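You operate a simulated robot arm through the tools that you are given. There is no shell and no other tool.

The job below is to be done with a simulated two-armed robot. You get a single attempt, and the scene is never put back.

## Task
Wipe the finger marks off the tall clear tube, stand it in the tube well and cork it.
Fine: use the grey pad and put it back; use the grey cork. What is to be rubbed or washed off counts as gone when no trace of it is left.

Only the result counts: the job must be done as asked and must still hold three seconds after the hand-in. Knocking over, shifting, dropping, spilling or breaking anything else fails it.

## Robot
Two 7-joint arms with fingered hands on one trunk, on a base that drives. Base frame: it is fixed to the floor where the robot stands at the start and does not move with it; the origin is under the middle of the robot, x ahead of it, y to its left, z up; the surface under the hand at the start is at about z = 0.85. Readings come in m, rad, newtons and seconds.
The left shoulder is at the start at [0.06, 0.166, 0.976], the right one opposite. With the tool pointing down near the work surface each hand reaches from about 0.36 to 0.86 m from the robot's upright axis, wherever it stands, measured 20 degrees to its own side. Places, roughly: grey cork (3x3x4 cm) [0.6, -0.6, 0.9]; grey pad (6x5x3 cm) [0.6, 0, 0.9]; tube well [0.7, -0.4, 0.9]. Payload 5 kg a hand.
Tool frame (each hand has its own): the origin (TCP) lies between the finger pads and is the grasp point; the fingertips stand 0.032 m ahead of it; z points along the fingers, y is the line along which they close. The gripper opens to 0.16 m. The gripper's body begins 0.089 m behind the TCP. The gripper is a hand of 3 fingers: y runs from the thumb to the fingers, the wrist lies at [0, 0, -0.267] in the tool frame, and closing takes about 1.5 s.
Orientation is that of the tool frame in the base frame, as a unit quaternion [w, x, y, z]. With the fingers straight down and closing along the base's y, the tool's x points along the base's -x, its y along +y and its z along -z.

## Interface
- The arms move only by the tool send_rows. It takes "left_motion", "right_motion" or both (then of equal length, played together; a hand with none holds still); each is a list of rows, each an object (a shift or turn left out is 0, a gripper value left out holds the last) with "linear": the shift along the tool's x, y, z in units of 30 mm (1.0 is 30 mm), a list of three; "dr": the turn, a rotation vector about the tool's x, y, z in units of 8 degrees (1.0 is 8 degrees), a list of three; "hand": the opening in per cent of the stroke, from 0 (shut) to 100 (fully open). In form: [{"linear": [x, y, z], "dr": [rx, ry, rz], "hand": hand}, ...]. A call has 1 to 20 rows; each row shifts and turns the commanded pose from where the row before left it, along the tool's axes as they then stand. A call with a number of a shift or a turn outside -1 to 1 is refused whole. Each row takes 0.2 s and may step no farther than 0.05 m and 0.15 rad from the row before; otherwise, or with a gripper value out of range, the whole call is refused. Where a pose cannot be reached the arm comes as near as it can. A force on the tool above 40 N (or 10 N above the force at the start of the call, whichever is more), or a blocked arm, ends the call early, and 0.2 s more pass. Each finger travels about 0.045 m/s and halts on what it meets, pressing with about 28 N; the grip force reading is that of the motor and also rises with nothing between the fingers. The clock runs only during rows and for 0.2 s after the last one: add rows that do not move to give the fingers time. It gives the time, the measured TCP pose, the force on the tool (base axes), the opening and the grip force at its end, in the units of the frame above (readings bear some noise), with the torque about the TCP (base axes, N m) and any sound that the robot's microphone picked up, and new pictures: "views" is both (left out), scene, wrist or none (wrist: the cameras of the hands that moved).
- Cameras (640 x 400 px; columns grow to the right, rows downward): "scene" is now at [0.0511, -0.0135, 1.6239]; the picture's right is [-0.17, -0.98, -0.00], its down [-0.66, 0.12, -0.74] and it looks along [0.73, -0.13, -0.67] (base axes); focal length 278 px, centre (320, 200). "left" rides on the left gripper at [-0.065, -0.004, -0.116] in its tool frame; the picture's right is [0.06, -1.00, 0.00], its down [0.87, 0.05, -0.49] and it looks along [0.49, 0.03, 0.87] (tool axes); focal length 261 px, centre (320, 200). "right" rides on the right gripper at [0.065, -0.004, -0.116] in its tool frame; the picture's right is [0.06, 1.00, 0.00], its down [-0.87, 0.05, -0.49] and it looks along [-0.49, 0.03, 0.87] (tool axes); focal length 261 px, centre (320, 200). There is no depth. A picture from a camera that has moved, and an enlarged one, comes with that camera's place and axes in the base frame and with its lens.
- slide_trunk(by): slides the trunk up (or, below 0, down) by that many m; the arms and the scene camera ride with it, the base frame stays. It gives what a move gives, with no picture.
- drive_base(legs): drives the robot by 1 to 6 legs, each [ahead, turn to the left] in m and rad, along the robot's own axes; the way and the turn of a leg run together, so that a leg with both is an arc; at most 1.5 m and 3.142 rad a leg. The arms and the cameras ride along, it lands a little off, and it stops where it bumps. It gives what a move gives, and a new picture of the scene camera.
- grasp_type(shape, hand): the hand has 3 fingers and takes this shape, open, in about a second: jaw (thumb against the fingers, like two jaws); tri (thumb and two fingers); tip (a fingertip pinch); poke (one finger out to press); point (the index stretched); flat (the hand flat); cup (the hand cupped); fist (a fist). The gripper value then closes the fingers along that shape, each until it touches; the sizes above hold for jaw. It gives what a move gives, with no picture.
- pan_tilt(pan, tilt): turns the head with the scene camera to pan (to the left, within 1.501 rad either way) and tilt (down, from -0.506 to 1.204), counted from straight ahead of the robot. It gives what a move gives, and a new picture of the scene camera.
- inspect(camera, box): a new picture of the part [left, top, right, bottom] of that camera's present view, enlarged. The clock stands still meanwhile.
- close_job(): hands the job in; it is judged then, once.

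Nothing tells you exact positions but the pictures and the camera data. Unless the task says otherwise, let go and move clear before handing in.

The tools are called after "Emit:" by a JSON object that holds its "name" and its "arguments". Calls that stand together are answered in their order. send_rows: Moves the arms, as the interface text tells. Its arguments: {"type":"object","properties":{"left_motion":{"type":"array"},"right_motion":{"type":"array"},"views":{"type":"string","enum":["both","scene","wrist","none"]}},"required":[]} The other tools are called the same way: slide_trunk (by) slides the trunk up or down; grasp_type (shape, hand) gives the hand a shape; drive_base (legs) drives the base; pan_tilt (pan, tilt) turns the head that bears the scene camera; inspect (camera, box) takes an enlarged picture of a part of a camera's view; close_job () hands the job in.

At the start:

```text
time: 0.0
left_tool_pos: [0.524, 0.0951, 1.1259]
left_tool_rot: [-0.001, 0.0, 1.0, 0.0]
left_force: [0.2, 0.2, -0.9]
left_torque: [-0.01, -0.01, -0.01]
left_finger_gap: 0.16
left_grasp_force: 0.0
left_shape: jaw
right_tool_pos: [0.6315, -0.3656, 1.1262]
right_tool_rot: [-0.001, 0.0, 1.0, -0.001]
right_force: [-0.2, -0.2, -0.4]
right_torque: [-0.01, 0.0, 0.0]
right_finger_gap: 0.1601
right_grasp_force: 0.0
right_shape: jaw
trunk travel left (down, up): [-0.525, 0.065]
robot x, y, heading: [0.0015, 0.003, -0.0]
head pan, tilt: [-0.175, 0.74]
```

scene: 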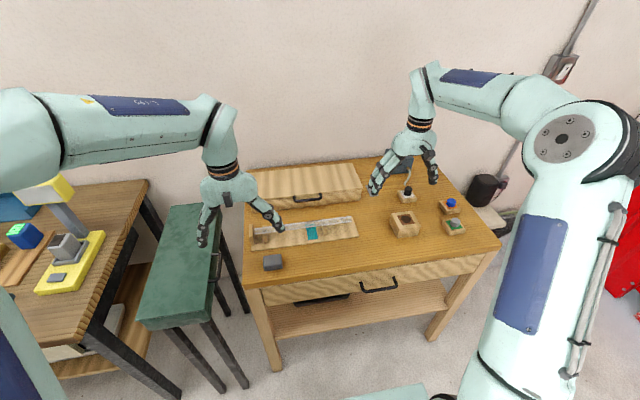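
right: 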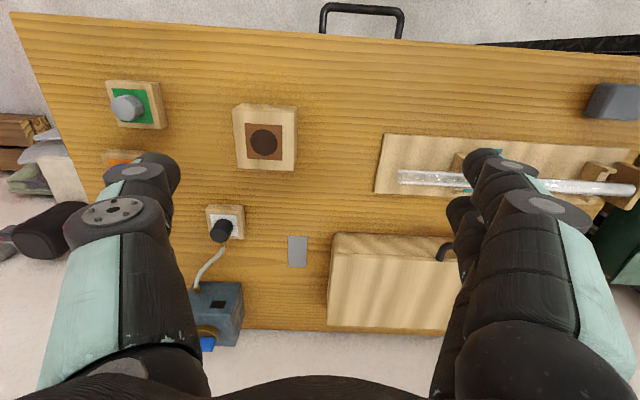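
left: 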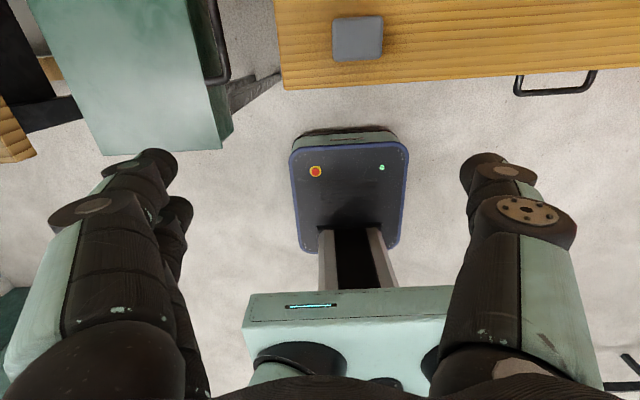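

I see the table with a rack holding a clear tube lying flat, a grey pad near the front edge, a wooden block with a dark hole (the tube well), and two small cork holders on the right. I'll look closer at each before moving.

Emit:
{"name": "inspect", "arguments": {"camera": "scene", "box": [230, 190, 380, 284]}}

Emit:
{"name": "inspect", "arguments": {"camera": "scene", "box": [370, 160, 498, 240]}}

Emit:
{"name": "inspect", "arguments": {"camera": "right", "box": [360, 60, 640, 235]}}

Emit:
{"name": "inspect", "arguments": {"camera": "right", "box": [90, 60, 330, 210]}}

```text
4.26 times, centred on (305, 237) of scene
camera zoom: at [0.0511, -0.0135, 1.6239], right [-0.17, -0.98, 0.0], down [-0.66, 0.12, -0.74], along [0.73, -0.13, -0.67], focal length 1184 px, centre (384, 43)
```

zoom: 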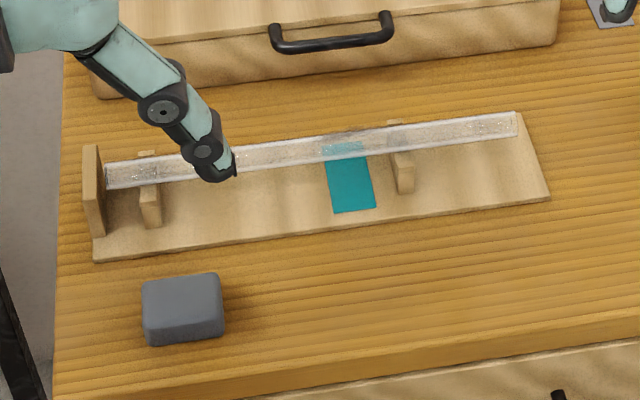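

```text
5.00 times, centred on (434, 200) of scene
camera zoom: at [0.0511, -0.0135, 1.6239], right [-0.17, -0.98, 0.0], down [-0.66, 0.12, -0.74], along [0.73, -0.13, -0.67], focal length 1391 px, centre (-250, 200)
```

zoom: 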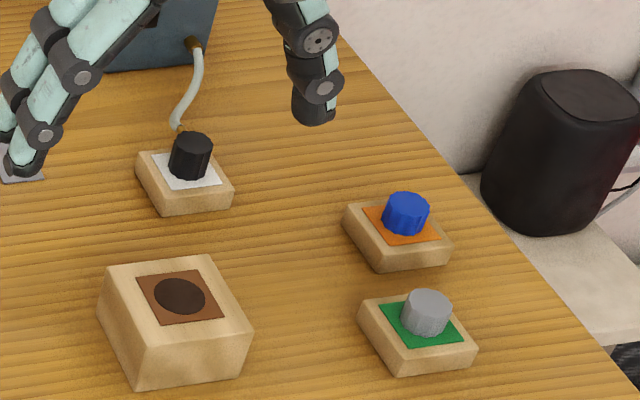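

```text
2.29 times, centred on (500, 148) of right
camera zoom: at [0.5664, -0.3684, 1.2424], right [-0.06, 1.0, 0.0], down [0.87, 0.05, 0.49], along [0.49, 0.03, -0.87], focal length 596 px, centre (-91, 320)
```

zoom: 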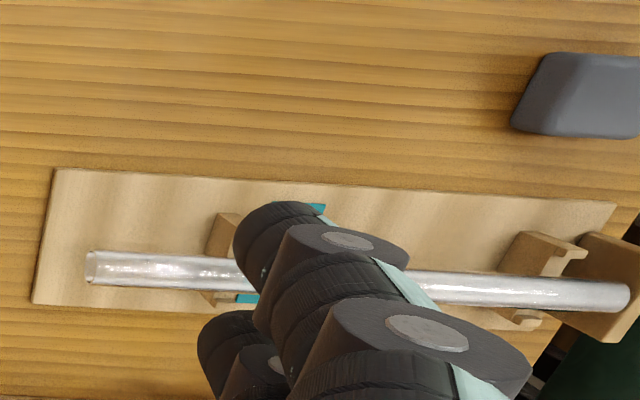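

```text
2.67 times, centred on (210, 135) of right
camera zoom: at [0.5664, -0.3684, 1.2424], right [-0.06, 1.0, 0.0], down [0.87, 0.05, 0.49], along [0.49, 0.03, -0.87], focal length 695 px, centre (613, 373)
```

zoom: 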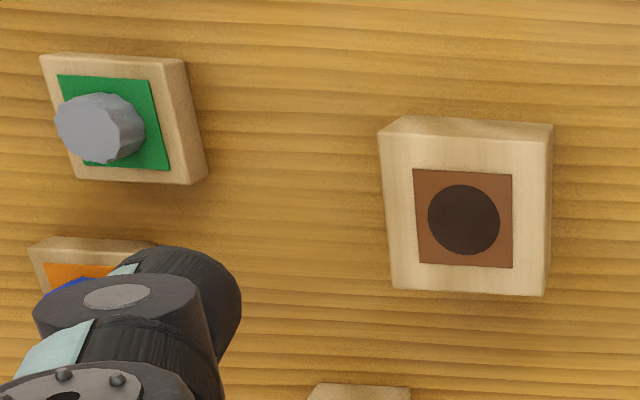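

The tube lies along y on a cradle at about x 0.71, y from -0.245 to 0.10. The well is near (0.677, -0.437), the grey cork near (0.636, -0.603) on the green square, and the pad near (0.60, 0.046). I'll move the left hand aside so I can see the whole tube.

Emit:
{"name": "send_rows", "arguments": {"left_motion": [{"linear": [0, 1, 0]}, {"linear": [0, 1, 0]}, {"linear": [0, 1, 0]}, {"linear": [0, 1, 0]}, {"linear": [0, 1, 0]}, {"linear": [0, 1, 0]}], "right_motion": [{"linear": [0, -1, 0]}, {"linear": [0, -1, 0]}, {"linear": [0, -1, 0]}, {"linear": [0, -1, 0]}, {"linear": [0, 0, 0]}, {"linear": [0, 0, 0]}], "views": "both"}}

Emit:
{"name": "pan_tilt", "arguments": {"pan": -0.1, "tilt": 0.74}}

```text
time: 1.4
left_tool_pos: [0.5224, 0.2746, 1.1255]
left_tool_rot: [0.0, 0.001, 1.0, 0.0]
left_force: [0.1, -0.1, -0.6]
left_torque: [0.0, -0.02, -0.03]
left_finger_gap: 0.1596
left_grasp_force: 0.1
left_shape: jaw
right_tool_pos: [0.6321, -0.4839, 1.1266]
right_tool_rot: [0.0, 0.0, 1.0, 0.001]
right_force: [-0.8, -0.2, -0.2]
right_torque: [-0.01, -0.03, -0.02]
right_finger_gap: 0.1602
right_grasp_force: 0.0
right_shape: jaw
trunk travel left (down, up): [-0.525, 0.065]
robot x, y, heading: [-0.0009, 0.0041, 0.001]
head pan, tilt: [-0.175, 0.74]
camera scene: at [0.0512, -0.0131, 1.6239], right [-0.17, -0.98, 0.0], down [-0.66, 0.12, -0.74], along [0.73, -0.13, -0.67], focal length 278 px, centre (320, 200)
camera right: at [0.5671, -0.4879, 1.2421], right [-0.06, 1.0, 0.0], down [0.87, 0.05, 0.49], along [0.49, 0.03, -0.87], focal length 261 px, centre (320, 200)
camera left: at [0.5879, 0.27, 1.241], right [-0.06, -1.0, 0.0], down [-0.87, 0.05, 0.49], along [-0.49, 0.03, -0.87], focal length 261 px, centre (320, 200)
```

scene: 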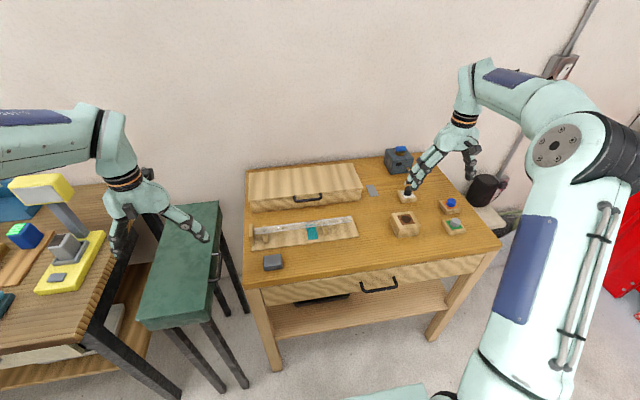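
right: 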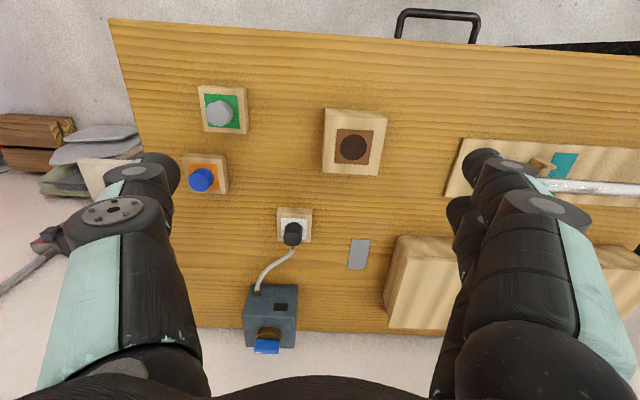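
left: 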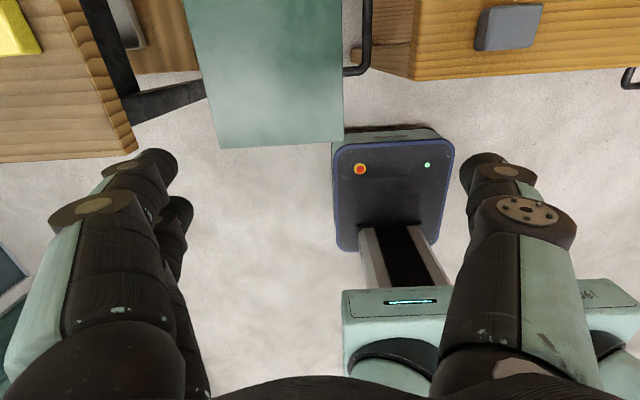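

```text
time: 2.0
left_tool_pos: [0.5224, 0.273, 1.1249]
left_tool_rot: [0.001, 0.0, 1.0, -0.001]
left_force: [-0.1, 0.1, 0.0]
left_torque: [0.01, -0.01, 0.01]
left_finger_gap: 0.1601
left_grasp_force: 0.1
left_shape: jaw
right_tool_pos: [0.6331, -0.4834, 1.1268]
right_tool_rot: [0.0, 0.0, 1.0, 0.0]
right_force: [0.8, 0.1, 0.2]
right_torque: [0.0, -0.01, 0.01]
right_finger_gap: 0.1599
right_grasp_force: 0.0
right_shape: jaw
trunk travel left (down, up): [-0.525, 0.065]
robot x, y, heading: [-0.0013, -0.0008, -0.001]
head pan, tilt: [-0.099, 0.74]
camera scene: at [0.052, -0.0073, 1.6239], right [-0.1, -0.99, 0.0], down [-0.67, 0.07, -0.74], along [0.73, -0.07, -0.67], focal length 278 px, centre (320, 200)
```

scene: 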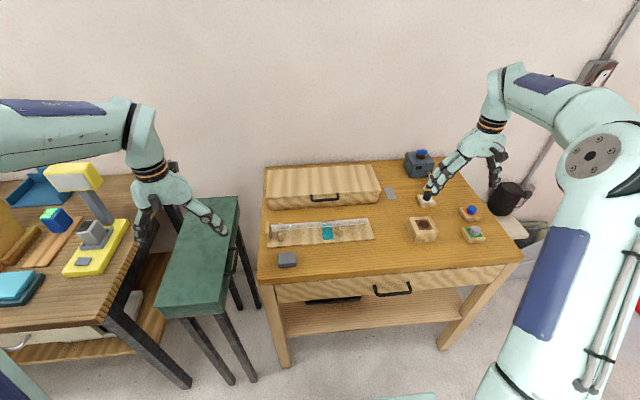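

Emit:
{"name": "inspect", "arguments": {"camera": "scene", "box": [260, 210, 325, 251]}}

Emit:
{"name": "inspect", "arguments": {"camera": "scene", "box": [312, 210, 377, 251]}}

```text
9.76 times, centred on (292, 230) of scene
camera zoom: at [0.052, -0.0073, 1.6239], right [-0.1, -0.99, 0.0], down [-0.67, 0.07, -0.74], along [0.73, -0.07, -0.67], focal length 2714 px, centre (588, -98)
```

zoom: 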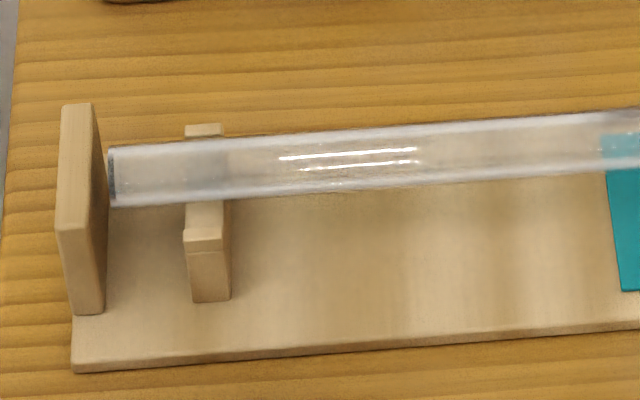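

```text
9.76 times, centred on (344, 230) of scene
camera zoom: at [0.052, -0.0073, 1.6239], right [-0.1, -0.99, 0.0], down [-0.67, 0.07, -0.74], along [0.73, -0.07, -0.67], focal length 2714 px, centre (81, -98)
```

zoom: 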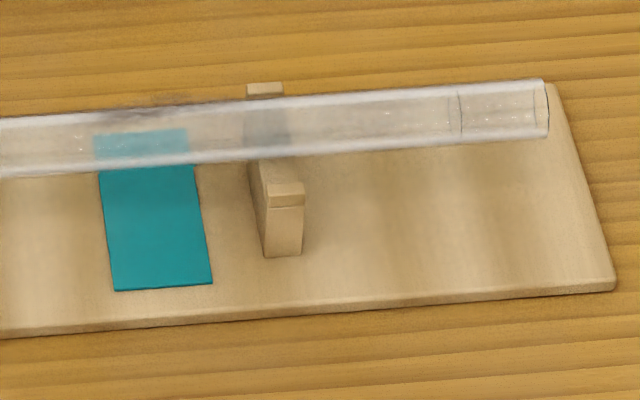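

There seem to be smudges on the tube's upper back side above the teal patch. I'll bring the right wrist camera over the tube for a closer look.

Emit:
{"name": "send_rows", "arguments": {"right_motion": [{"linear": [-0.16, 0.98, 0]}, {"linear": [-0.16, 0.98, 0]}, {"linear": [-0.16, 0.98, 0]}, {"linear": [-0.16, 0.98, 0]}, {"linear": [-0.16, 0.98, 0]}, {"linear": [-0.16, 0.98, 0]}, {"linear": [-0.16, 0.98, 0]}, {"linear": [-0.16, 0.98, 0]}, {"linear": [-0.16, 0.98, 0]}, {"linear": [-0.16, 0.98, 0]}, {"linear": [-0.16, 0.98, 0]}, {"linear": [-0.16, 0.98, 0]}, {"linear": [-0.16, 0.98, 0]}, {"linear": [-0.16, 0.98, 0]}, {"linear": [0, 0, 0]}], "views": "wrist"}}

```text
time: 5.2
left_tool_pos: [0.5233, 0.2736, 1.1261]
left_tool_rot: [0.0, 0.0, 1.0, 0.0]
left_force: [0.6, -0.5, 0.3]
left_torque: [0.02, 0.01, -0.02]
left_finger_gap: 0.1598
left_grasp_force: 0.1
left_shape: jaw
right_tool_pos: [0.6982, -0.0715, 1.1285]
right_tool_rot: [0.0, 0.001, 1.0, 0.0]
right_force: [-0.2, 0.2, -0.6]
right_torque: [0.01, 0.0, 0.01]
right_finger_gap: 0.1598
right_grasp_force: 0.0
right_shape: jaw
trunk travel left (down, up): [-0.525, 0.065]
robot x, y, heading: [-0.0009, -0.0007, 0.004]
head pan, tilt: [-0.099, 0.74]
camera right: at [0.6334, -0.0771, 1.2439], right [-0.06, 1.0, 0.0], down [0.87, 0.05, 0.49], along [0.49, 0.03, -0.87], focal length 261 px, centre (320, 200)
```

right: 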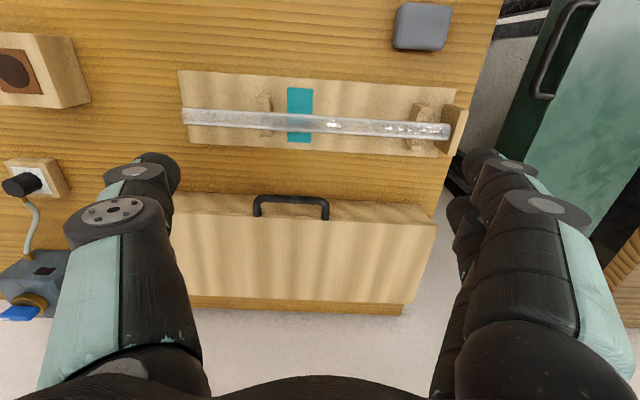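

Emit:
{"name": "inspect", "arguments": {"camera": "right", "box": [170, 65, 330, 165]}}

Emit:
{"name": "inspect", "arguments": {"camera": "right", "box": [310, 65, 470, 165]}}

Emit:
{"name": "inspect", "arguments": {"camera": "right", "box": [270, 90, 350, 140]}}

```text
4.00 times, centred on (250, 115) of right
camera zoom: at [0.6334, -0.0771, 1.2439], right [-0.06, 1.0, 0.0], down [0.87, 0.05, 0.49], along [0.49, 0.03, -0.87], focal length 1043 px, centre (600, 540)
```

zoom: 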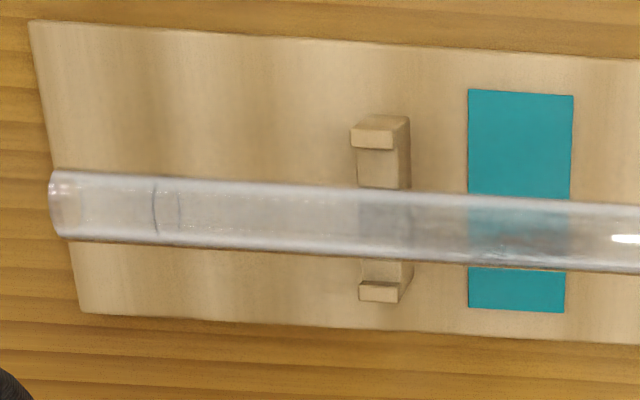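

```text
4.00 times, centred on (390, 115) of right
camera zoom: at [0.6334, -0.0771, 1.2439], right [-0.06, 1.0, 0.0], down [0.87, 0.05, 0.49], along [0.49, 0.03, -0.87], focal length 1043 px, centre (40, 540)
```

zoom: 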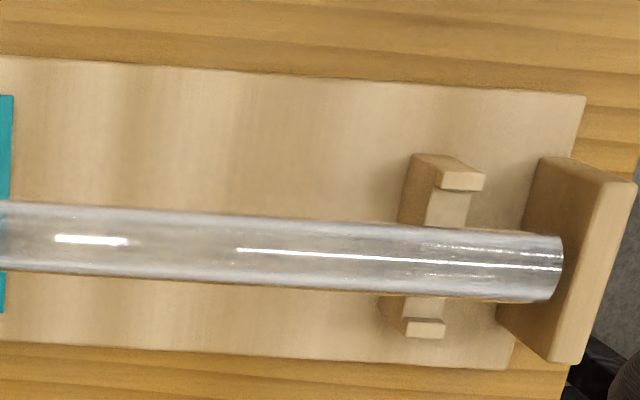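

```text
8.00 times, centred on (310, 115) of right
camera zoom: at [0.6334, -0.0771, 1.2439], right [-0.06, 1.0, 0.0], down [0.87, 0.05, 0.49], along [0.49, 0.03, -0.87], focal length 2085 px, centre (400, 880)
```

zoom: 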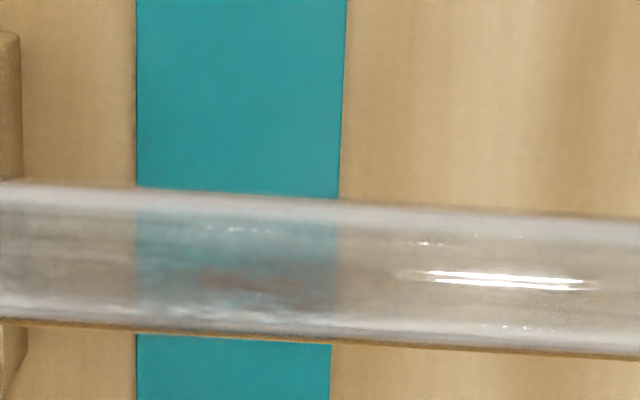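

The only marks I can make out are reddish smudges on the tube's top and back over the teal patch, at about y -0.08 to -0.105. The cradles are at y≈-0.143 and y≈+0.06, and the end stop is at the +y end. Before picking up the pad I'll check exactly how it lies.

Emit:
{"name": "inspect", "arguments": {"camera": "right", "box": [370, 0, 482, 70]}}

Emit:
{"name": "inspect", "arguments": {"camera": "scene", "box": [256, 235, 320, 275]}}

Emit:
{"name": "inspect", "arguments": {"camera": "scene", "box": [300, 205, 364, 245]}}

```text
5.71 times, centred on (426, 35) of right
camera zoom: at [0.6334, -0.0771, 1.2439], right [-0.06, 1.0, 0.0], down [0.87, 0.05, 0.49], along [0.49, 0.03, -0.87], focal length 1489 px, centre (-286, 1143)
```

zoom: 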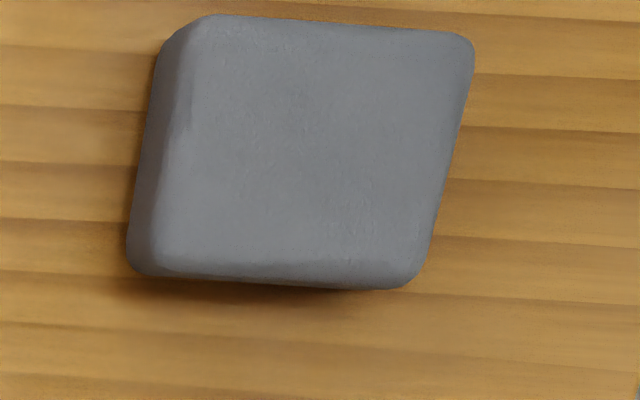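

```text
10.00 times, centred on (288, 255) of scene
camera zoom: at [0.0517, -0.0077, 1.6239], right [-0.1, -0.99, 0.0], down [-0.67, 0.07, -0.74], along [0.73, -0.07, -0.67], focal length 2781 px, centre (640, -350)
```

zoom: 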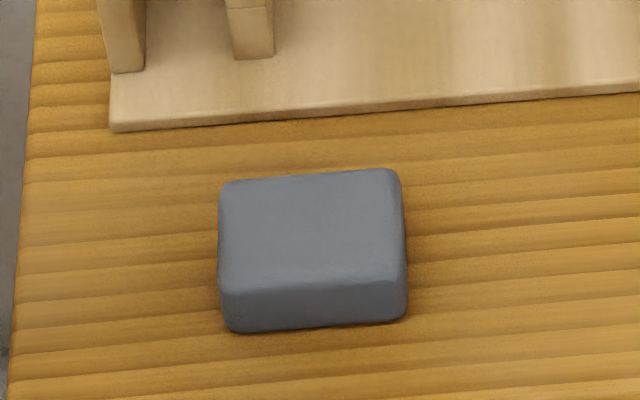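

```text
10.00 times, centred on (332, 225) of scene
camera zoom: at [0.0517, -0.0077, 1.6239], right [-0.1, -0.99, 0.0], down [-0.67, 0.07, -0.74], along [0.73, -0.07, -0.67], focal length 2781 px, centre (200, -50)
```

zoom: 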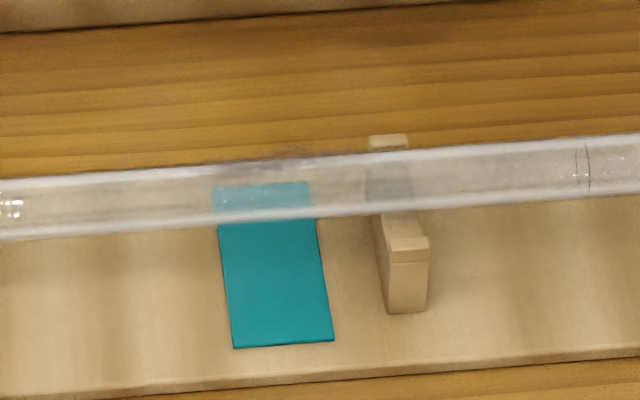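

The pad is centred near (0.597, 0.045), square to the axes, with its top at z≈0.88. I'll move the right hand above it and start down.

Emit:
{"name": "send_rows", "arguments": {"right_motion": [{"linear": [0.84, 0.97, 0]}, {"linear": [0.84, 0.97, 0]}, {"linear": [0.84, 0.97, 0]}, {"linear": [0.84, 0.97, 0]}, {"linear": [0, 0, 1]}, {"linear": [0, 0, 1]}, {"linear": [0, 0, 1]}, {"linear": [0, 0, 1]}, {"linear": [0, 0, 0], "hand": 70}, {"linear": [0, 0, 0]}], "views": "both"}}

```text
time: 7.5
left_tool_pos: [0.5222, 0.2737, 1.1254]
left_tool_rot: [0.001, 0.0, 1.0, 0.0]
left_force: [-0.5, -0.7, 0.8]
left_torque: [0.0, 0.03, -0.01]
left_finger_gap: 0.1599
left_grasp_force: 0.1
left_shape: jaw
right_tool_pos: [0.5982, 0.0428, 1.0063]
right_tool_rot: [0.0, -0.001, 1.0, 0.0]
right_force: [1.2, 0.9, -0.3]
right_torque: [0.01, 0.02, -0.02]
right_finger_gap: 0.1125
right_grasp_force: 0.1
right_shape: jaw
trunk travel left (down, up): [-0.525, 0.065]
robot x, y, heading: [-0.0011, -0.0002, 0.003]
head pan, tilt: [-0.099, 0.74]
camera scene: at [0.0521, -0.007, 1.6238], right [-0.1, -1.0, 0.0], down [-0.67, 0.07, -0.74], along [0.73, -0.07, -0.67], focal length 278 px, centre (320, 200)
camera right: at [0.5323, 0.0382, 1.1226], right [-0.06, 1.0, 0.0], down [0.87, 0.05, 0.49], along [0.49, 0.03, -0.87], focal length 261 px, centre (320, 200)
```

scene: 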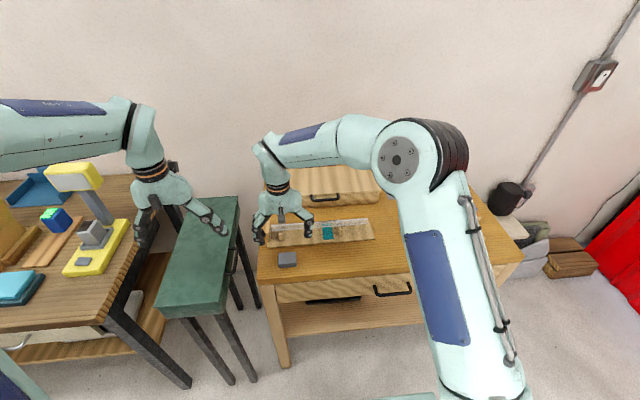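
right: 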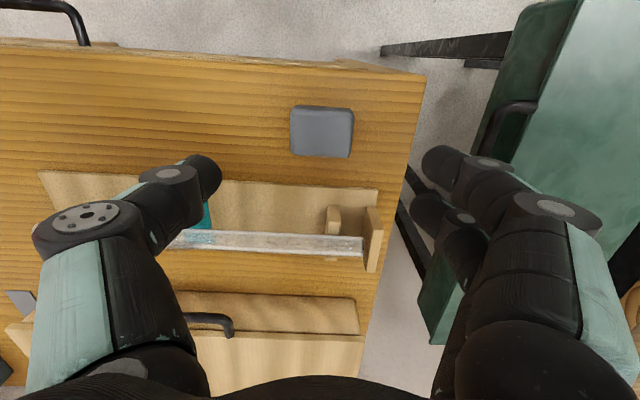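

The hand is above the pad and nearly centred. I'll go down and close on its upper half, so the wiping face stays clear below the fingertips.

Emit:
{"name": "send_rows", "arguments": {"right_motion": [{"linear": [0.07, 0.06, 0.91]}, {"linear": [0, 0, 0.91]}, {"linear": [0, 0, 0.91]}, {"linear": [0, 0, 0.91]}, {"linear": [0, 0, 0]}], "views": "wrist"}}

```text
time: 8.7
left_tool_pos: [0.5234, 0.275, 1.1263]
left_tool_rot: [0.001, 0.0, 1.0, -0.001]
left_force: [0.2, 0.7, -0.2]
left_torque: [0.01, 0.03, 0.0]
left_finger_gap: 0.1597
left_grasp_force: 0.1
left_shape: jaw
right_tool_pos: [0.5969, 0.0455, 0.8981]
right_tool_rot: [0.001, 0.0, 1.0, 0.0]
right_force: [-0.5, 0.3, 0.0]
right_torque: [-0.02, 0.0, -0.01]
right_finger_gap: 0.1127
right_grasp_force: 0.1
right_shape: jaw
trunk travel left (down, up): [-0.525, 0.065]
robot x, y, heading: [0.0041, -0.0044, -0.001]
head pan, tilt: [-0.099, 0.74]
camera right: at [0.5307, 0.0412, 1.0142], right [-0.06, 1.0, 0.0], down [0.87, 0.05, 0.49], along [0.49, 0.03, -0.87], focal length 261 px, centre (320, 200)
```

right: 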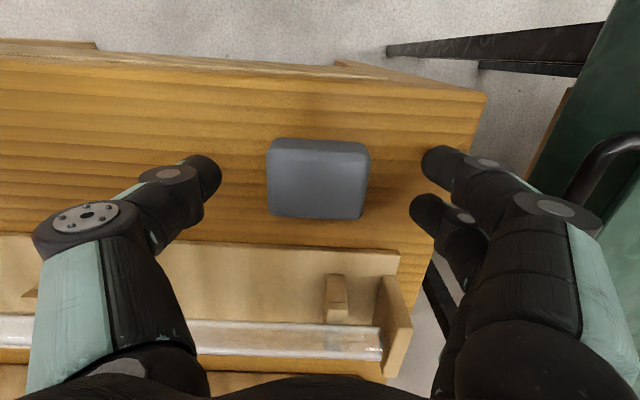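

The pad sits centred between the fingers, so I'll close on it and lift.

Emit:
{"name": "send_rows", "arguments": {"right_motion": [{"hand": 0}, {}, {}, {}, {}, {}, {}], "views": "wrist"}}

```text
time: 10.2
left_tool_pos: [0.5229, 0.2745, 1.1246]
left_tool_rot: [-0.001, -0.001, 1.0, -0.001]
left_force: [0.3, 0.4, -0.8]
left_torque: [0.0, 0.0, -0.02]
left_finger_gap: 0.1595
left_grasp_force: 0.1
left_shape: jaw
right_tool_pos: [0.5976, 0.0457, 0.8982]
right_tool_rot: [0.0, 0.001, 1.0, 0.0]
right_force: [-0.6, 0.8, -0.9]
right_torque: [0.0, 0.03, 0.01]
right_finger_gap: 0.0539
right_grasp_force: 28.2
right_shape: jaw
trunk travel left (down, up): [-0.525, 0.065]
robot x, y, heading: [-0.002, 0.0033, -0.003]
head pan, tilt: [-0.099, 0.74]
camera right: at [0.5309, 0.0413, 1.0145], right [-0.06, 1.0, 0.0], down [0.87, 0.05, 0.49], along [0.49, 0.03, -0.87], focal length 261 px, centre (320, 200)
```

right: 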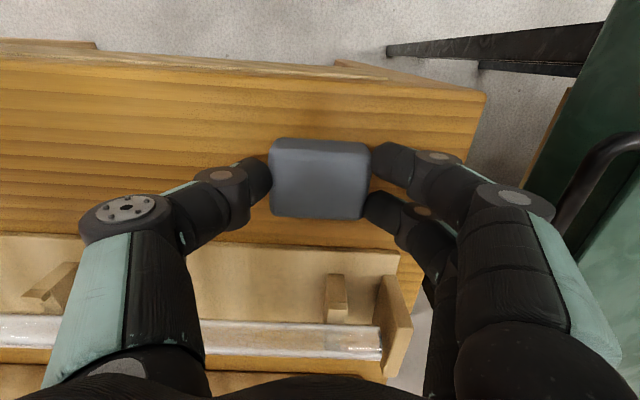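

The pad is gripped (gap 0.054). Now I'll lift it and carry it above the smudged part of the tube.

Emit:
{"name": "send_rows", "arguments": {"right_motion": [{"linear": [0, 0, -0.85]}, {"linear": [0, 0, -0.85]}, {"linear": [0, 0, -0.85]}, {"linear": [0, 0, -0.85]}, {"linear": [-0.78, -0.95, 0]}, {"linear": [-0.78, -0.95, 0]}, {"linear": [-0.78, -0.95, 0]}, {"linear": [-0.78, -0.95, 0]}, {"linear": [-0.78, -0.95, 0]}, {}], "views": "both"}}

```text
time: 12.4
left_tool_pos: [0.5234, 0.2747, 1.1254]
left_tool_rot: [0.0, 0.0, 1.0, 0.0]
left_force: [-1.0, -0.1, 0.4]
left_torque: [-0.02, 0.0, 0.02]
left_finger_gap: 0.1598
left_grasp_force: 0.0
left_shape: jaw
right_tool_pos: [0.7129, -0.0956, 0.9998]
right_tool_rot: [0.0, 0.0, 1.0, -0.001]
right_force: [-0.5, -0.2, -1.0]
right_torque: [0.0, 0.0, 0.02]
right_finger_gap: 0.0536
right_grasp_force: 28.1
right_shape: jaw
trunk travel left (down, up): [-0.525, 0.065]
robot x, y, heading: [-0.0014, 0.0006, -0.003]
head pan, tilt: [-0.099, 0.74]
camera scene: at [0.0516, -0.0066, 1.6239], right [-0.1, -1.0, 0.0], down [-0.67, 0.07, -0.74], along [0.73, -0.07, -0.67], focal length 278 px, centre (320, 200)
camera right: at [0.6473, -0.1005, 1.1152], right [-0.06, 1.0, 0.0], down [0.87, 0.05, 0.49], along [0.49, 0.03, -0.87], focal length 261 px, centre (320, 200)
```

scene: 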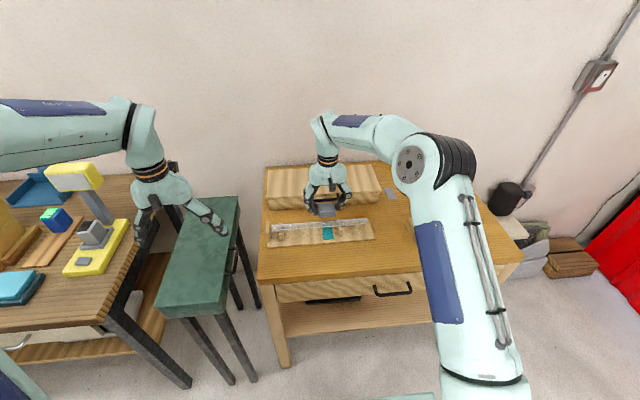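
right: 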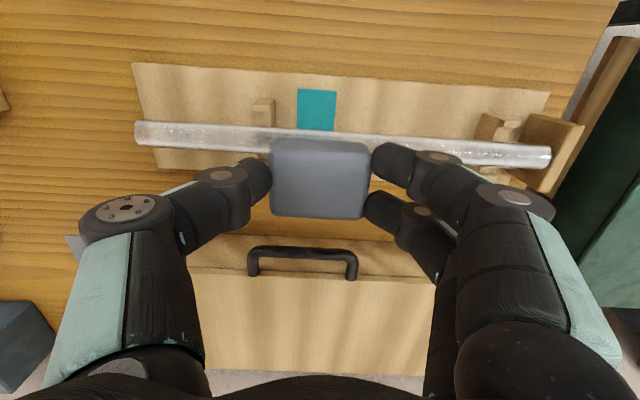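

The pad is over the tube. I'll lower it gently until it touches, watching the force.

Emit:
{"name": "send_rows", "arguments": {"right_motion": [{"linear": [-0.1, 0, 0.5]}, {"linear": [0, 0, 0.4]}, {"linear": [0, 0, 0.2]}, {"linear": [0, 0, 0.1]}, {"linear": [0, 0, 0.1]}, {}], "views": "wrist"}}

```text
time: 13.8
left_tool_pos: [0.5237, 0.2737, 1.1255]
left_tool_rot: [0.0, -0.001, 1.0, -0.001]
left_force: [0.4, 0.8, 0.9]
left_torque: [-0.02, 0.04, 0.02]
left_finger_gap: 0.1597
left_grasp_force: 0.1
left_shape: jaw
right_tool_pos: [0.7163, -0.0973, 0.9588]
right_tool_rot: [0.0, 0.001, 1.0, 0.0]
right_force: [-0.5, -0.4, -0.6]
right_torque: [-0.01, 0.02, 0.01]
right_finger_gap: 0.0537
right_grasp_force: 28.0
right_shape: jaw
trunk travel left (down, up): [-0.525, 0.065]
robot x, y, heading: [-0.0031, -0.0017, 0.001]
head pan, tilt: [-0.099, 0.74]
camera right: at [0.6506, -0.101, 1.0755], right [-0.06, 1.0, 0.0], down [0.87, 0.05, 0.49], along [0.49, 0.03, -0.87], focal length 261 px, centre (320, 200)
```

right: 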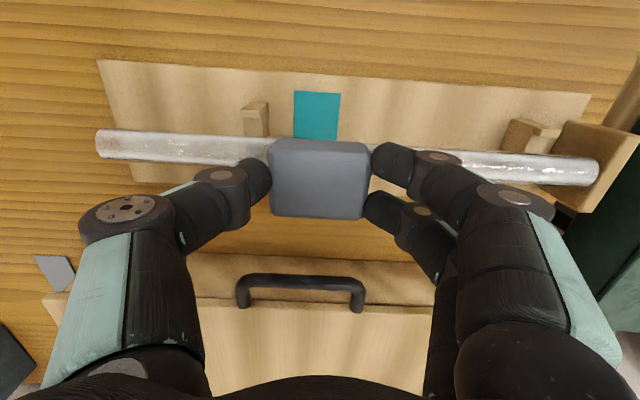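

Emit:
{"name": "send_rows", "arguments": {"right_motion": [{"linear": [0, 0, 0.1]}, {"linear": [0, 0, 0.1]}, {}], "views": "none"}}

```text
time: 14.7
left_tool_pos: [0.5226, 0.2752, 1.1254]
left_tool_rot: [0.001, 0.001, 1.0, 0.0]
left_force: [0.1, -0.3, 0.3]
left_torque: [-0.04, 0.0, 0.04]
left_finger_gap: 0.1598
left_grasp_force: 0.0
left_shape: jaw
right_tool_pos: [0.7157, -0.0959, 0.9569]
right_tool_rot: [0.002, 0.001, 1.0, 0.001]
right_force: [0.9, -0.3, 18.5]
right_torque: [-0.04, 0.01, 0.02]
right_finger_gap: 0.0538
right_grasp_force: 27.9
right_shape: jaw
trunk travel left (down, up): [-0.525, 0.065]
robot x, y, heading: [0.0023, 0.0011, 0.003]
head pan, tilt: [-0.099, 0.74]
```

The pad is touching at about 18 N. I'll stroke only towards +y, into the stop, and lift for each return so the tube can't slide off its cradle.

Emit:
{"name": "send_rows", "arguments": {"right_motion": [{"linear": [0, 0.3, -0.04]}, {"linear": [0, 0.3, 0]}, {"linear": [0, 0.3, 0]}, {"linear": [0, 0.2, 0]}, {"linear": [0, 0, -0.3]}, {"linear": [0, -1, 0]}, {"linear": [0, -1, 0]}, {"linear": [0, 0, 0.3]}, {"linear": [0, 0.3, 0]}, {"linear": [0, 0.3, 0]}, {"linear": [0, 0.3, 0]}, {"linear": [0, 0.3, 0]}, {"linear": [0, 0.3, 0]}, {"linear": [0, 0.3, 0]}, {"linear": [0, 0, -0.5]}, {"linear": [0, 0, -1]}, {"linear": [0, 0, -1]}, {"linear": [0, 0, -1]}], "views": "both"}}

```text
time: 18.4
left_tool_pos: [0.5234, 0.2747, 1.1264]
left_tool_rot: [0.0, -0.001, 1.0, 0.0]
left_force: [-1.1, -0.1, 0.4]
left_torque: [0.0, 0.01, -0.01]
left_finger_gap: 0.1598
left_grasp_force: 0.0
left_shape: jaw
right_tool_pos: [0.7169, -0.0686, 1.0623]
right_tool_rot: [0.0, 0.0, 1.0, 0.001]
right_force: [0.4, 0.4, -0.1]
right_torque: [0.02, 0.01, 0.04]
right_finger_gap: 0.0541
right_grasp_force: 28.0
right_shape: jaw
trunk travel left (down, up): [-0.525, 0.065]
robot x, y, heading: [0.0007, -0.0004, -0.001]
head pan, tilt: [-0.099, 0.74]
camera scene: at [0.0515, -0.0068, 1.6238], right [-0.1, -1.0, 0.0], down [-0.67, 0.07, -0.74], along [0.73, -0.07, -0.67], focal length 278 px, centre (320, 200)
camera right: at [0.6504, -0.0728, 1.1784], right [-0.06, 1.0, 0.0], down [0.87, 0.05, 0.49], along [0.49, 0.03, -0.87], focal length 261 px, centre (320, 200)
```

scene: 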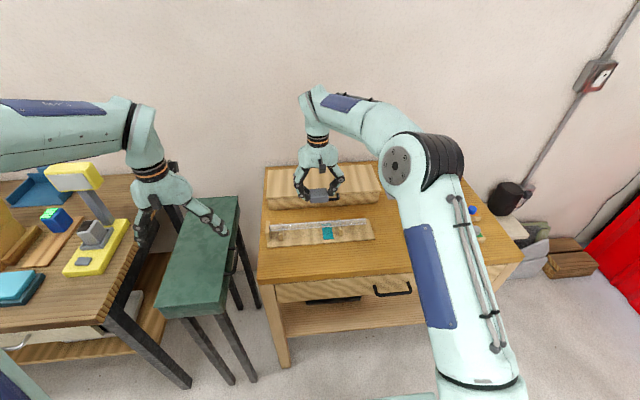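
right: 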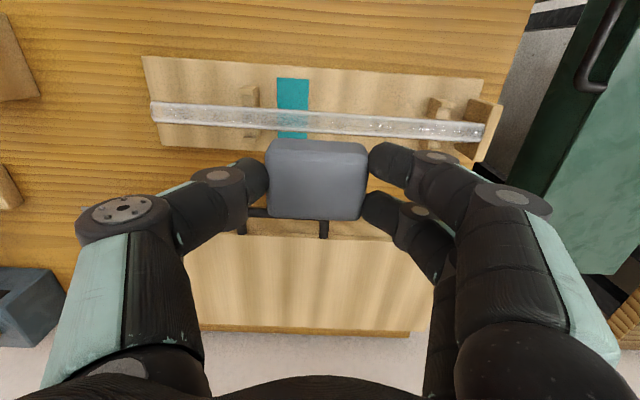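

Emit:
{"name": "inspect", "arguments": {"camera": "scene", "box": [300, 205, 364, 245]}}

Emit:
{"name": "inspect", "arguments": {"camera": "right", "box": [252, 90, 332, 140]}}

Emit:
{"name": "inspect", "arguments": {"camera": "scene", "box": [260, 210, 325, 251]}}

```text
10.00 times, centred on (332, 225) of scene
camera zoom: at [0.0515, -0.0068, 1.6238], right [-0.1, -1.0, 0.0], down [-0.67, 0.07, -0.74], along [0.73, -0.07, -0.67], focal length 2781 px, centre (200, -50)
```

zoom: 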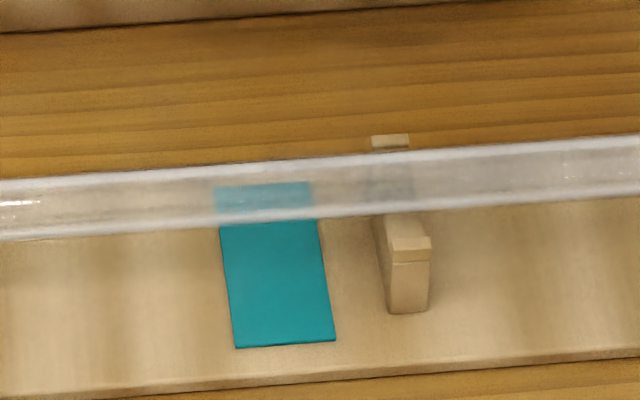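

```text
8.00 times, centred on (292, 115) of right
camera zoom: at [0.6504, -0.0728, 1.1784], right [-0.06, 1.0, 0.0], down [0.87, 0.05, 0.49], along [0.49, 0.03, -0.87], focal length 2085 px, centre (544, 880)
```

zoom: 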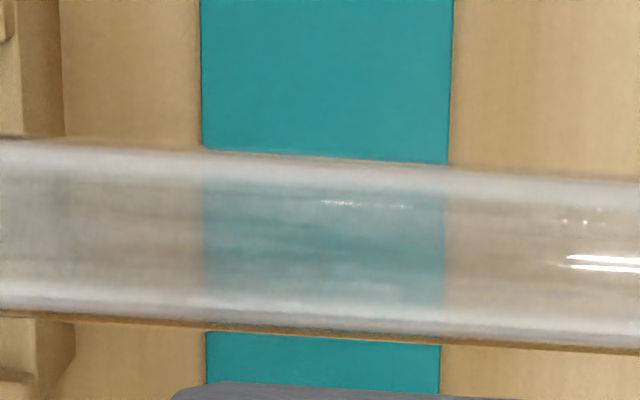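

```text
9.76 times, centred on (292, 230) of scene
camera zoom: at [0.0515, -0.0068, 1.6238], right [-0.1, -1.0, 0.0], down [-0.67, 0.07, -0.74], along [0.73, -0.07, -0.67], focal length 2714 px, centre (588, -98)
```

zoom: 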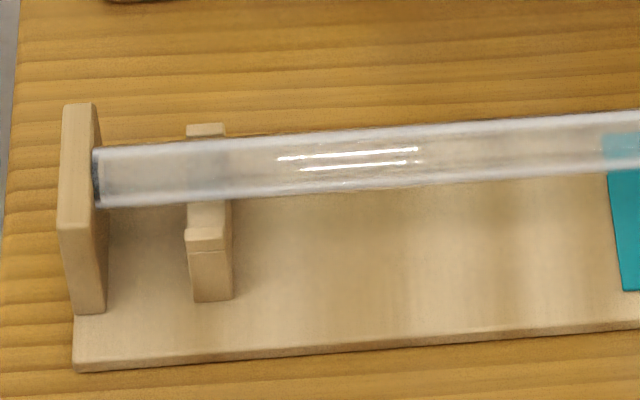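

The smudge looks gone from these two angles, and the tube slid a few mm against its stop, which is fine. I'll move the right hand aside and use the left wrist camera to check the tube from behind.

Emit:
{"name": "send_rows", "arguments": {"right_motion": [{"linear": [0, -1, -0.3]}, {"linear": [0, -1, -0.3]}, {"linear": [0, -1, -0.3]}, {"linear": [0, -1, -0.3]}, {"linear": [0, -1, 0]}, {"linear": [0, -1, 0]}, {"linear": [0, -1, 0]}, {"linear": [0, -1, 0]}, {"linear": [0, -1, 0]}, {}], "left_motion": [{"linear": [-0.73, -0.94, 0]}, {"linear": [-0.73, -0.94, 0]}, {"linear": [-0.73, -0.94, 0]}, {"linear": [-0.73, -0.94, 0]}, {"linear": [-0.73, -0.94, 0]}, {"linear": [-0.73, -0.94, 0]}, {"linear": [-0.73, -0.94, 0]}, {"linear": [-0.73, -0.94, 0]}, {"linear": [-0.73, -0.94, 0]}, {}], "views": "both"}}

```text
time: 20.6
left_tool_pos: [0.7205, 0.0193, 1.1269]
left_tool_rot: [0.0, -0.002, 1.0, 0.0]
left_force: [-0.4, 0.9, 0.0]
left_torque: [-0.04, -0.03, 0.01]
left_finger_gap: 0.16
left_grasp_force: 0.1
left_shape: jaw
right_tool_pos: [0.7153, -0.3383, 1.0962]
right_tool_rot: [0.0, 0.0, 1.0, -0.001]
right_force: [-0.7, 0.2, -1.1]
right_torque: [-0.04, -0.01, 0.0]
right_finger_gap: 0.0544
right_grasp_force: 28.0
right_shape: jaw
trunk travel left (down, up): [-0.525, 0.065]
robot x, y, heading: [-0.0006, 0.0004, 0.002]
head pan, tilt: [-0.099, 0.74]
camera scene: at [0.0513, -0.0062, 1.6239], right [-0.1, -1.0, 0.0], down [-0.67, 0.07, -0.74], along [0.74, -0.07, -0.67], focal length 278 px, centre (320, 200)
camera right: at [0.6495, -0.3434, 1.2118], right [-0.06, 1.0, 0.0], down [0.87, 0.05, 0.49], along [0.49, 0.03, -0.87], focal length 261 px, centre (320, 200)
camera left: at [0.7853, 0.0149, 1.2423], right [-0.06, -1.0, 0.0], down [-0.87, 0.05, 0.49], along [-0.49, 0.03, -0.87], focal length 261 px, centre (320, 200)
```

scene: 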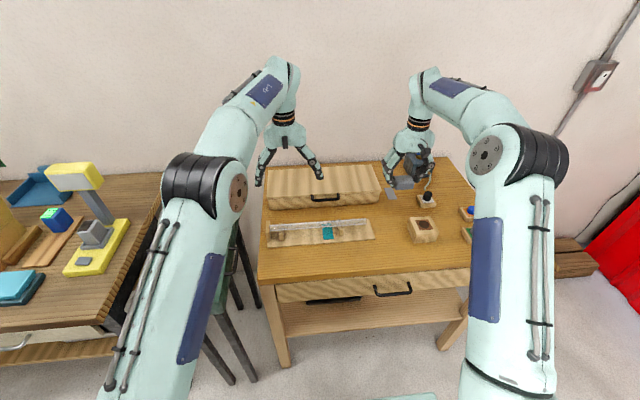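
right: 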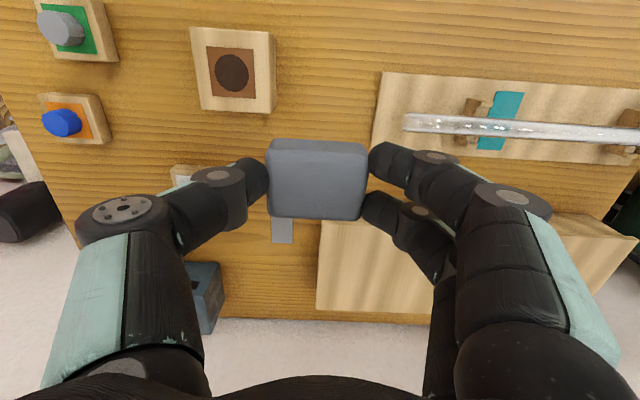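
left: 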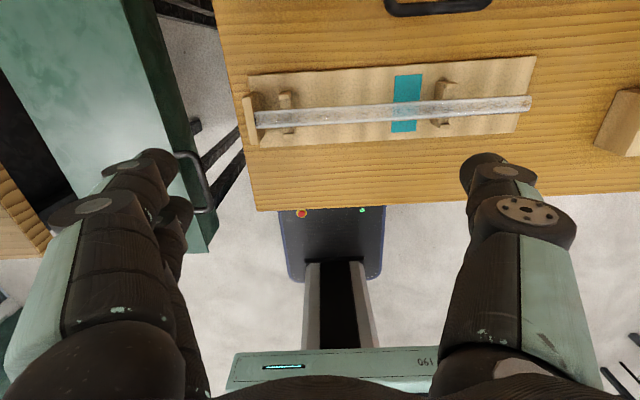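

Emit:
{"name": "inspect", "arguments": {"camera": "left", "box": [360, 80, 456, 140]}}

Emit:
{"name": "inspect", "arguments": {"camera": "left", "box": [240, 70, 400, 170]}}

Emit:
{"name": "inspect", "arguments": {"camera": "left", "box": [400, 60, 544, 150]}}

Emit:
{"name": "inspect", "arguments": {"camera": "right", "box": [440, 70, 600, 170]}}

Emit:
{"name": "inspect", "arguments": {"camera": "scene", "box": [300, 205, 364, 245]}}

```text
6.67 times, centred on (408, 110) of left
camera zoom: at [0.7853, 0.0149, 1.2423], right [-0.06, -1.0, 0.0], down [-0.87, 0.05, 0.49], along [-0.49, 0.03, -0.87], focal length 1738 px, centre (-267, 800)
```

zoom: 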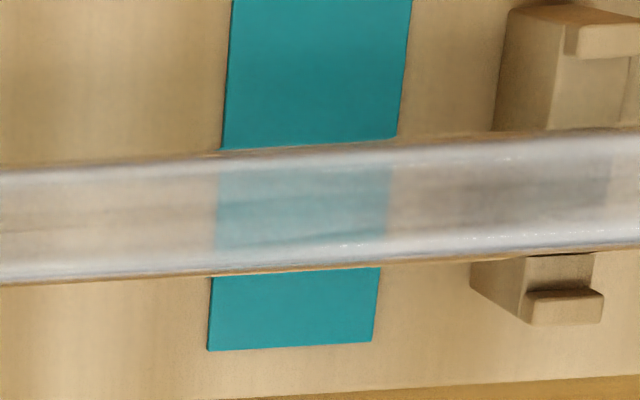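

```text
4.00 times, centred on (320, 120) of left
camera zoom: at [0.7853, 0.0149, 1.2423], right [-0.06, -1.0, 0.0], down [-0.87, 0.05, 0.49], along [-0.49, 0.03, -0.87], focal length 1043 px, centre (320, 520)
```

zoom: 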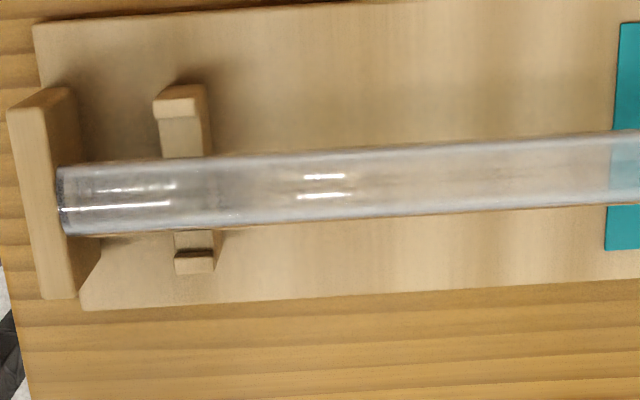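

```text
4.44 times, centred on (472, 105) of left
camera zoom: at [0.7853, 0.0149, 1.2423], right [-0.06, -1.0, 0.0], down [-0.87, 0.05, 0.49], along [-0.49, 0.03, -0.87], focal length 1158 px, centre (-356, 622)
```

zoom: 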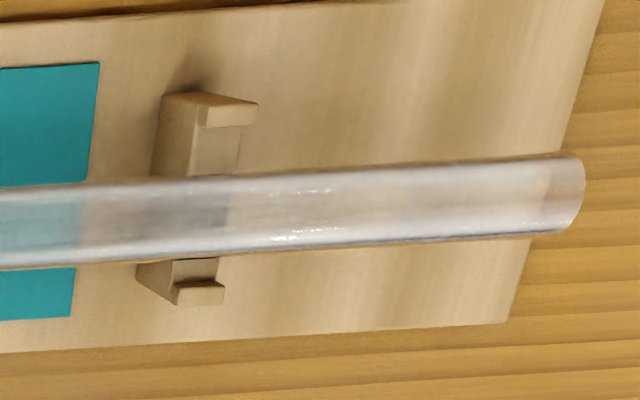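

```text
4.00 times, centred on (520, 120) of right
camera zoom: at [0.6495, -0.3434, 1.2118], right [-0.06, 1.0, 0.0], down [0.87, 0.05, 0.49], along [0.49, 0.03, -0.87], focal length 1043 px, centre (-480, 520)
```

zoom: 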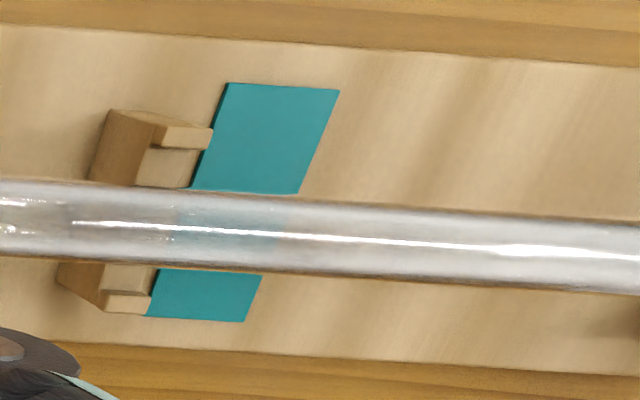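

```text
10.00 times, centred on (332, 225) of scene
camera zoom: at [0.0513, -0.0062, 1.6239], right [-0.1, -1.0, 0.0], down [-0.67, 0.07, -0.74], along [0.74, -0.07, -0.67], focal length 2781 px, centre (200, -50)
```

zoom: 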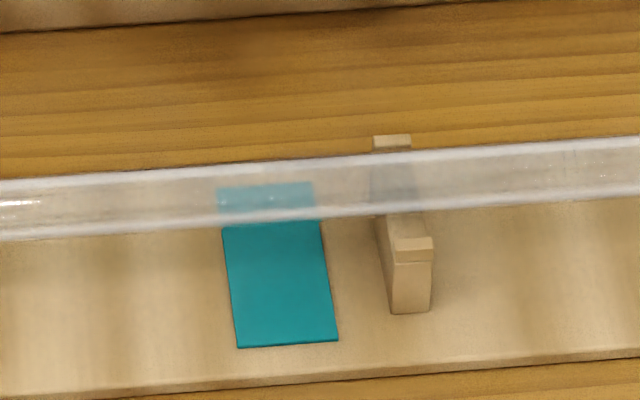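

There's no trace left from behind, above or in front. I'll still give it a few more strokes for certainty. The left hand backs off and the right hand returns with the pad.

Emit:
{"name": "send_rows", "arguments": {"left_motion": [{"linear": [0, 1, 0]}, {"linear": [0, 1, 0]}, {"linear": [0, 1, 0]}, {"linear": [0, 1, 0]}, {"linear": [0, 1, 0]}, {"linear": [0, 1, 0]}, {"linear": [0, 1, 0]}, {}, {}, {}, {}, {}], "right_motion": [{"linear": [0, 0.9, 0]}, {"linear": [0, 0.9, 0]}, {"linear": [0, 0.9, 0]}, {"linear": [0, 0.9, 0]}, {"linear": [0, 0.9, 0]}, {"linear": [0, 0.9, 0]}, {"linear": [0, 0.9, 0]}, {"linear": [0, 0.9, 0]}, {"linear": [0, 0, 1]}, {"linear": [0, 0, 1]}, {"linear": [0, 0, 1]}, {"linear": [0, 0, 1]}], "views": "none"}}

```text
time: 23.2
left_tool_pos: [0.7207, 0.2318, 1.1251]
left_tool_rot: [0.0, 0.0, 1.0, 0.0]
left_force: [-0.5, 0.2, -0.1]
left_torque: [0.0, -0.02, -0.02]
left_finger_gap: 0.16
left_grasp_force: 0.1
left_shape: jaw
right_tool_pos: [0.7156, -0.1239, 0.976]
right_tool_rot: [0.001, -0.001, 1.0, 0.001]
right_force: [-0.4, 0.2, -1.2]
right_torque: [0.0, 0.01, 0.0]
right_finger_gap: 0.0543
right_grasp_force: 27.8
right_shape: jaw
trunk travel left (down, up): [-0.525, 0.065]
robot x, y, heading: [0.0001, -0.0004, -0.001]
head pan, tilt: [-0.099, 0.74]
```

I'm just above the tube again. Next are two more flat strokes towards the stop.

Emit:
{"name": "send_rows", "arguments": {"right_motion": [{"linear": [0, 0, 0.4]}, {"linear": [0, 0, 0.32]}, {"linear": [0, 0.3, 0]}, {"linear": [0, 0.3, 0]}, {"linear": [0, 0.3, 0]}, {"linear": [0, 0.3, 0]}, {"linear": [0, 0.3, 0]}, {"linear": [0, 0.3, 0]}, {"linear": [0, 0, -0.35]}, {"linear": [0, -0.9, 0]}, {"linear": [0, -0.9, 0]}, {"linear": [0, 0, 0.35]}, {"linear": [0, 0.3, 0]}, {"linear": [0, 0.3, 0]}, {"linear": [0, 0.3, 0]}, {"linear": [0, 0.3, 0]}, {"linear": [0, 0.3, 0]}, {"linear": [0, 0.3, 0]}, {"linear": [0, 0, -0.5]}], "views": "none"}}

```text
time: 27.2
left_tool_pos: [0.7184, 0.2311, 1.127]
left_tool_rot: [0.0, 0.0, 1.0, 0.0]
left_force: [-0.2, -0.6, 0.6]
left_torque: [0.01, -0.03, -0.01]
left_finger_gap: 0.16
left_grasp_force: 0.0
left_shape: jaw
right_tool_pos: [0.7158, -0.0686, 0.9706]
right_tool_rot: [-0.001, 0.0, 1.0, 0.001]
right_force: [-0.5, 0.0, 0.1]
right_torque: [0.01, -0.03, 0.03]
right_finger_gap: 0.0542
right_grasp_force: 27.8
right_shape: jaw
trunk travel left (down, up): [-0.525, 0.065]
robot x, y, heading: [-0.0015, 0.0001, -0.003]
head pan, tilt: [-0.099, 0.74]
```

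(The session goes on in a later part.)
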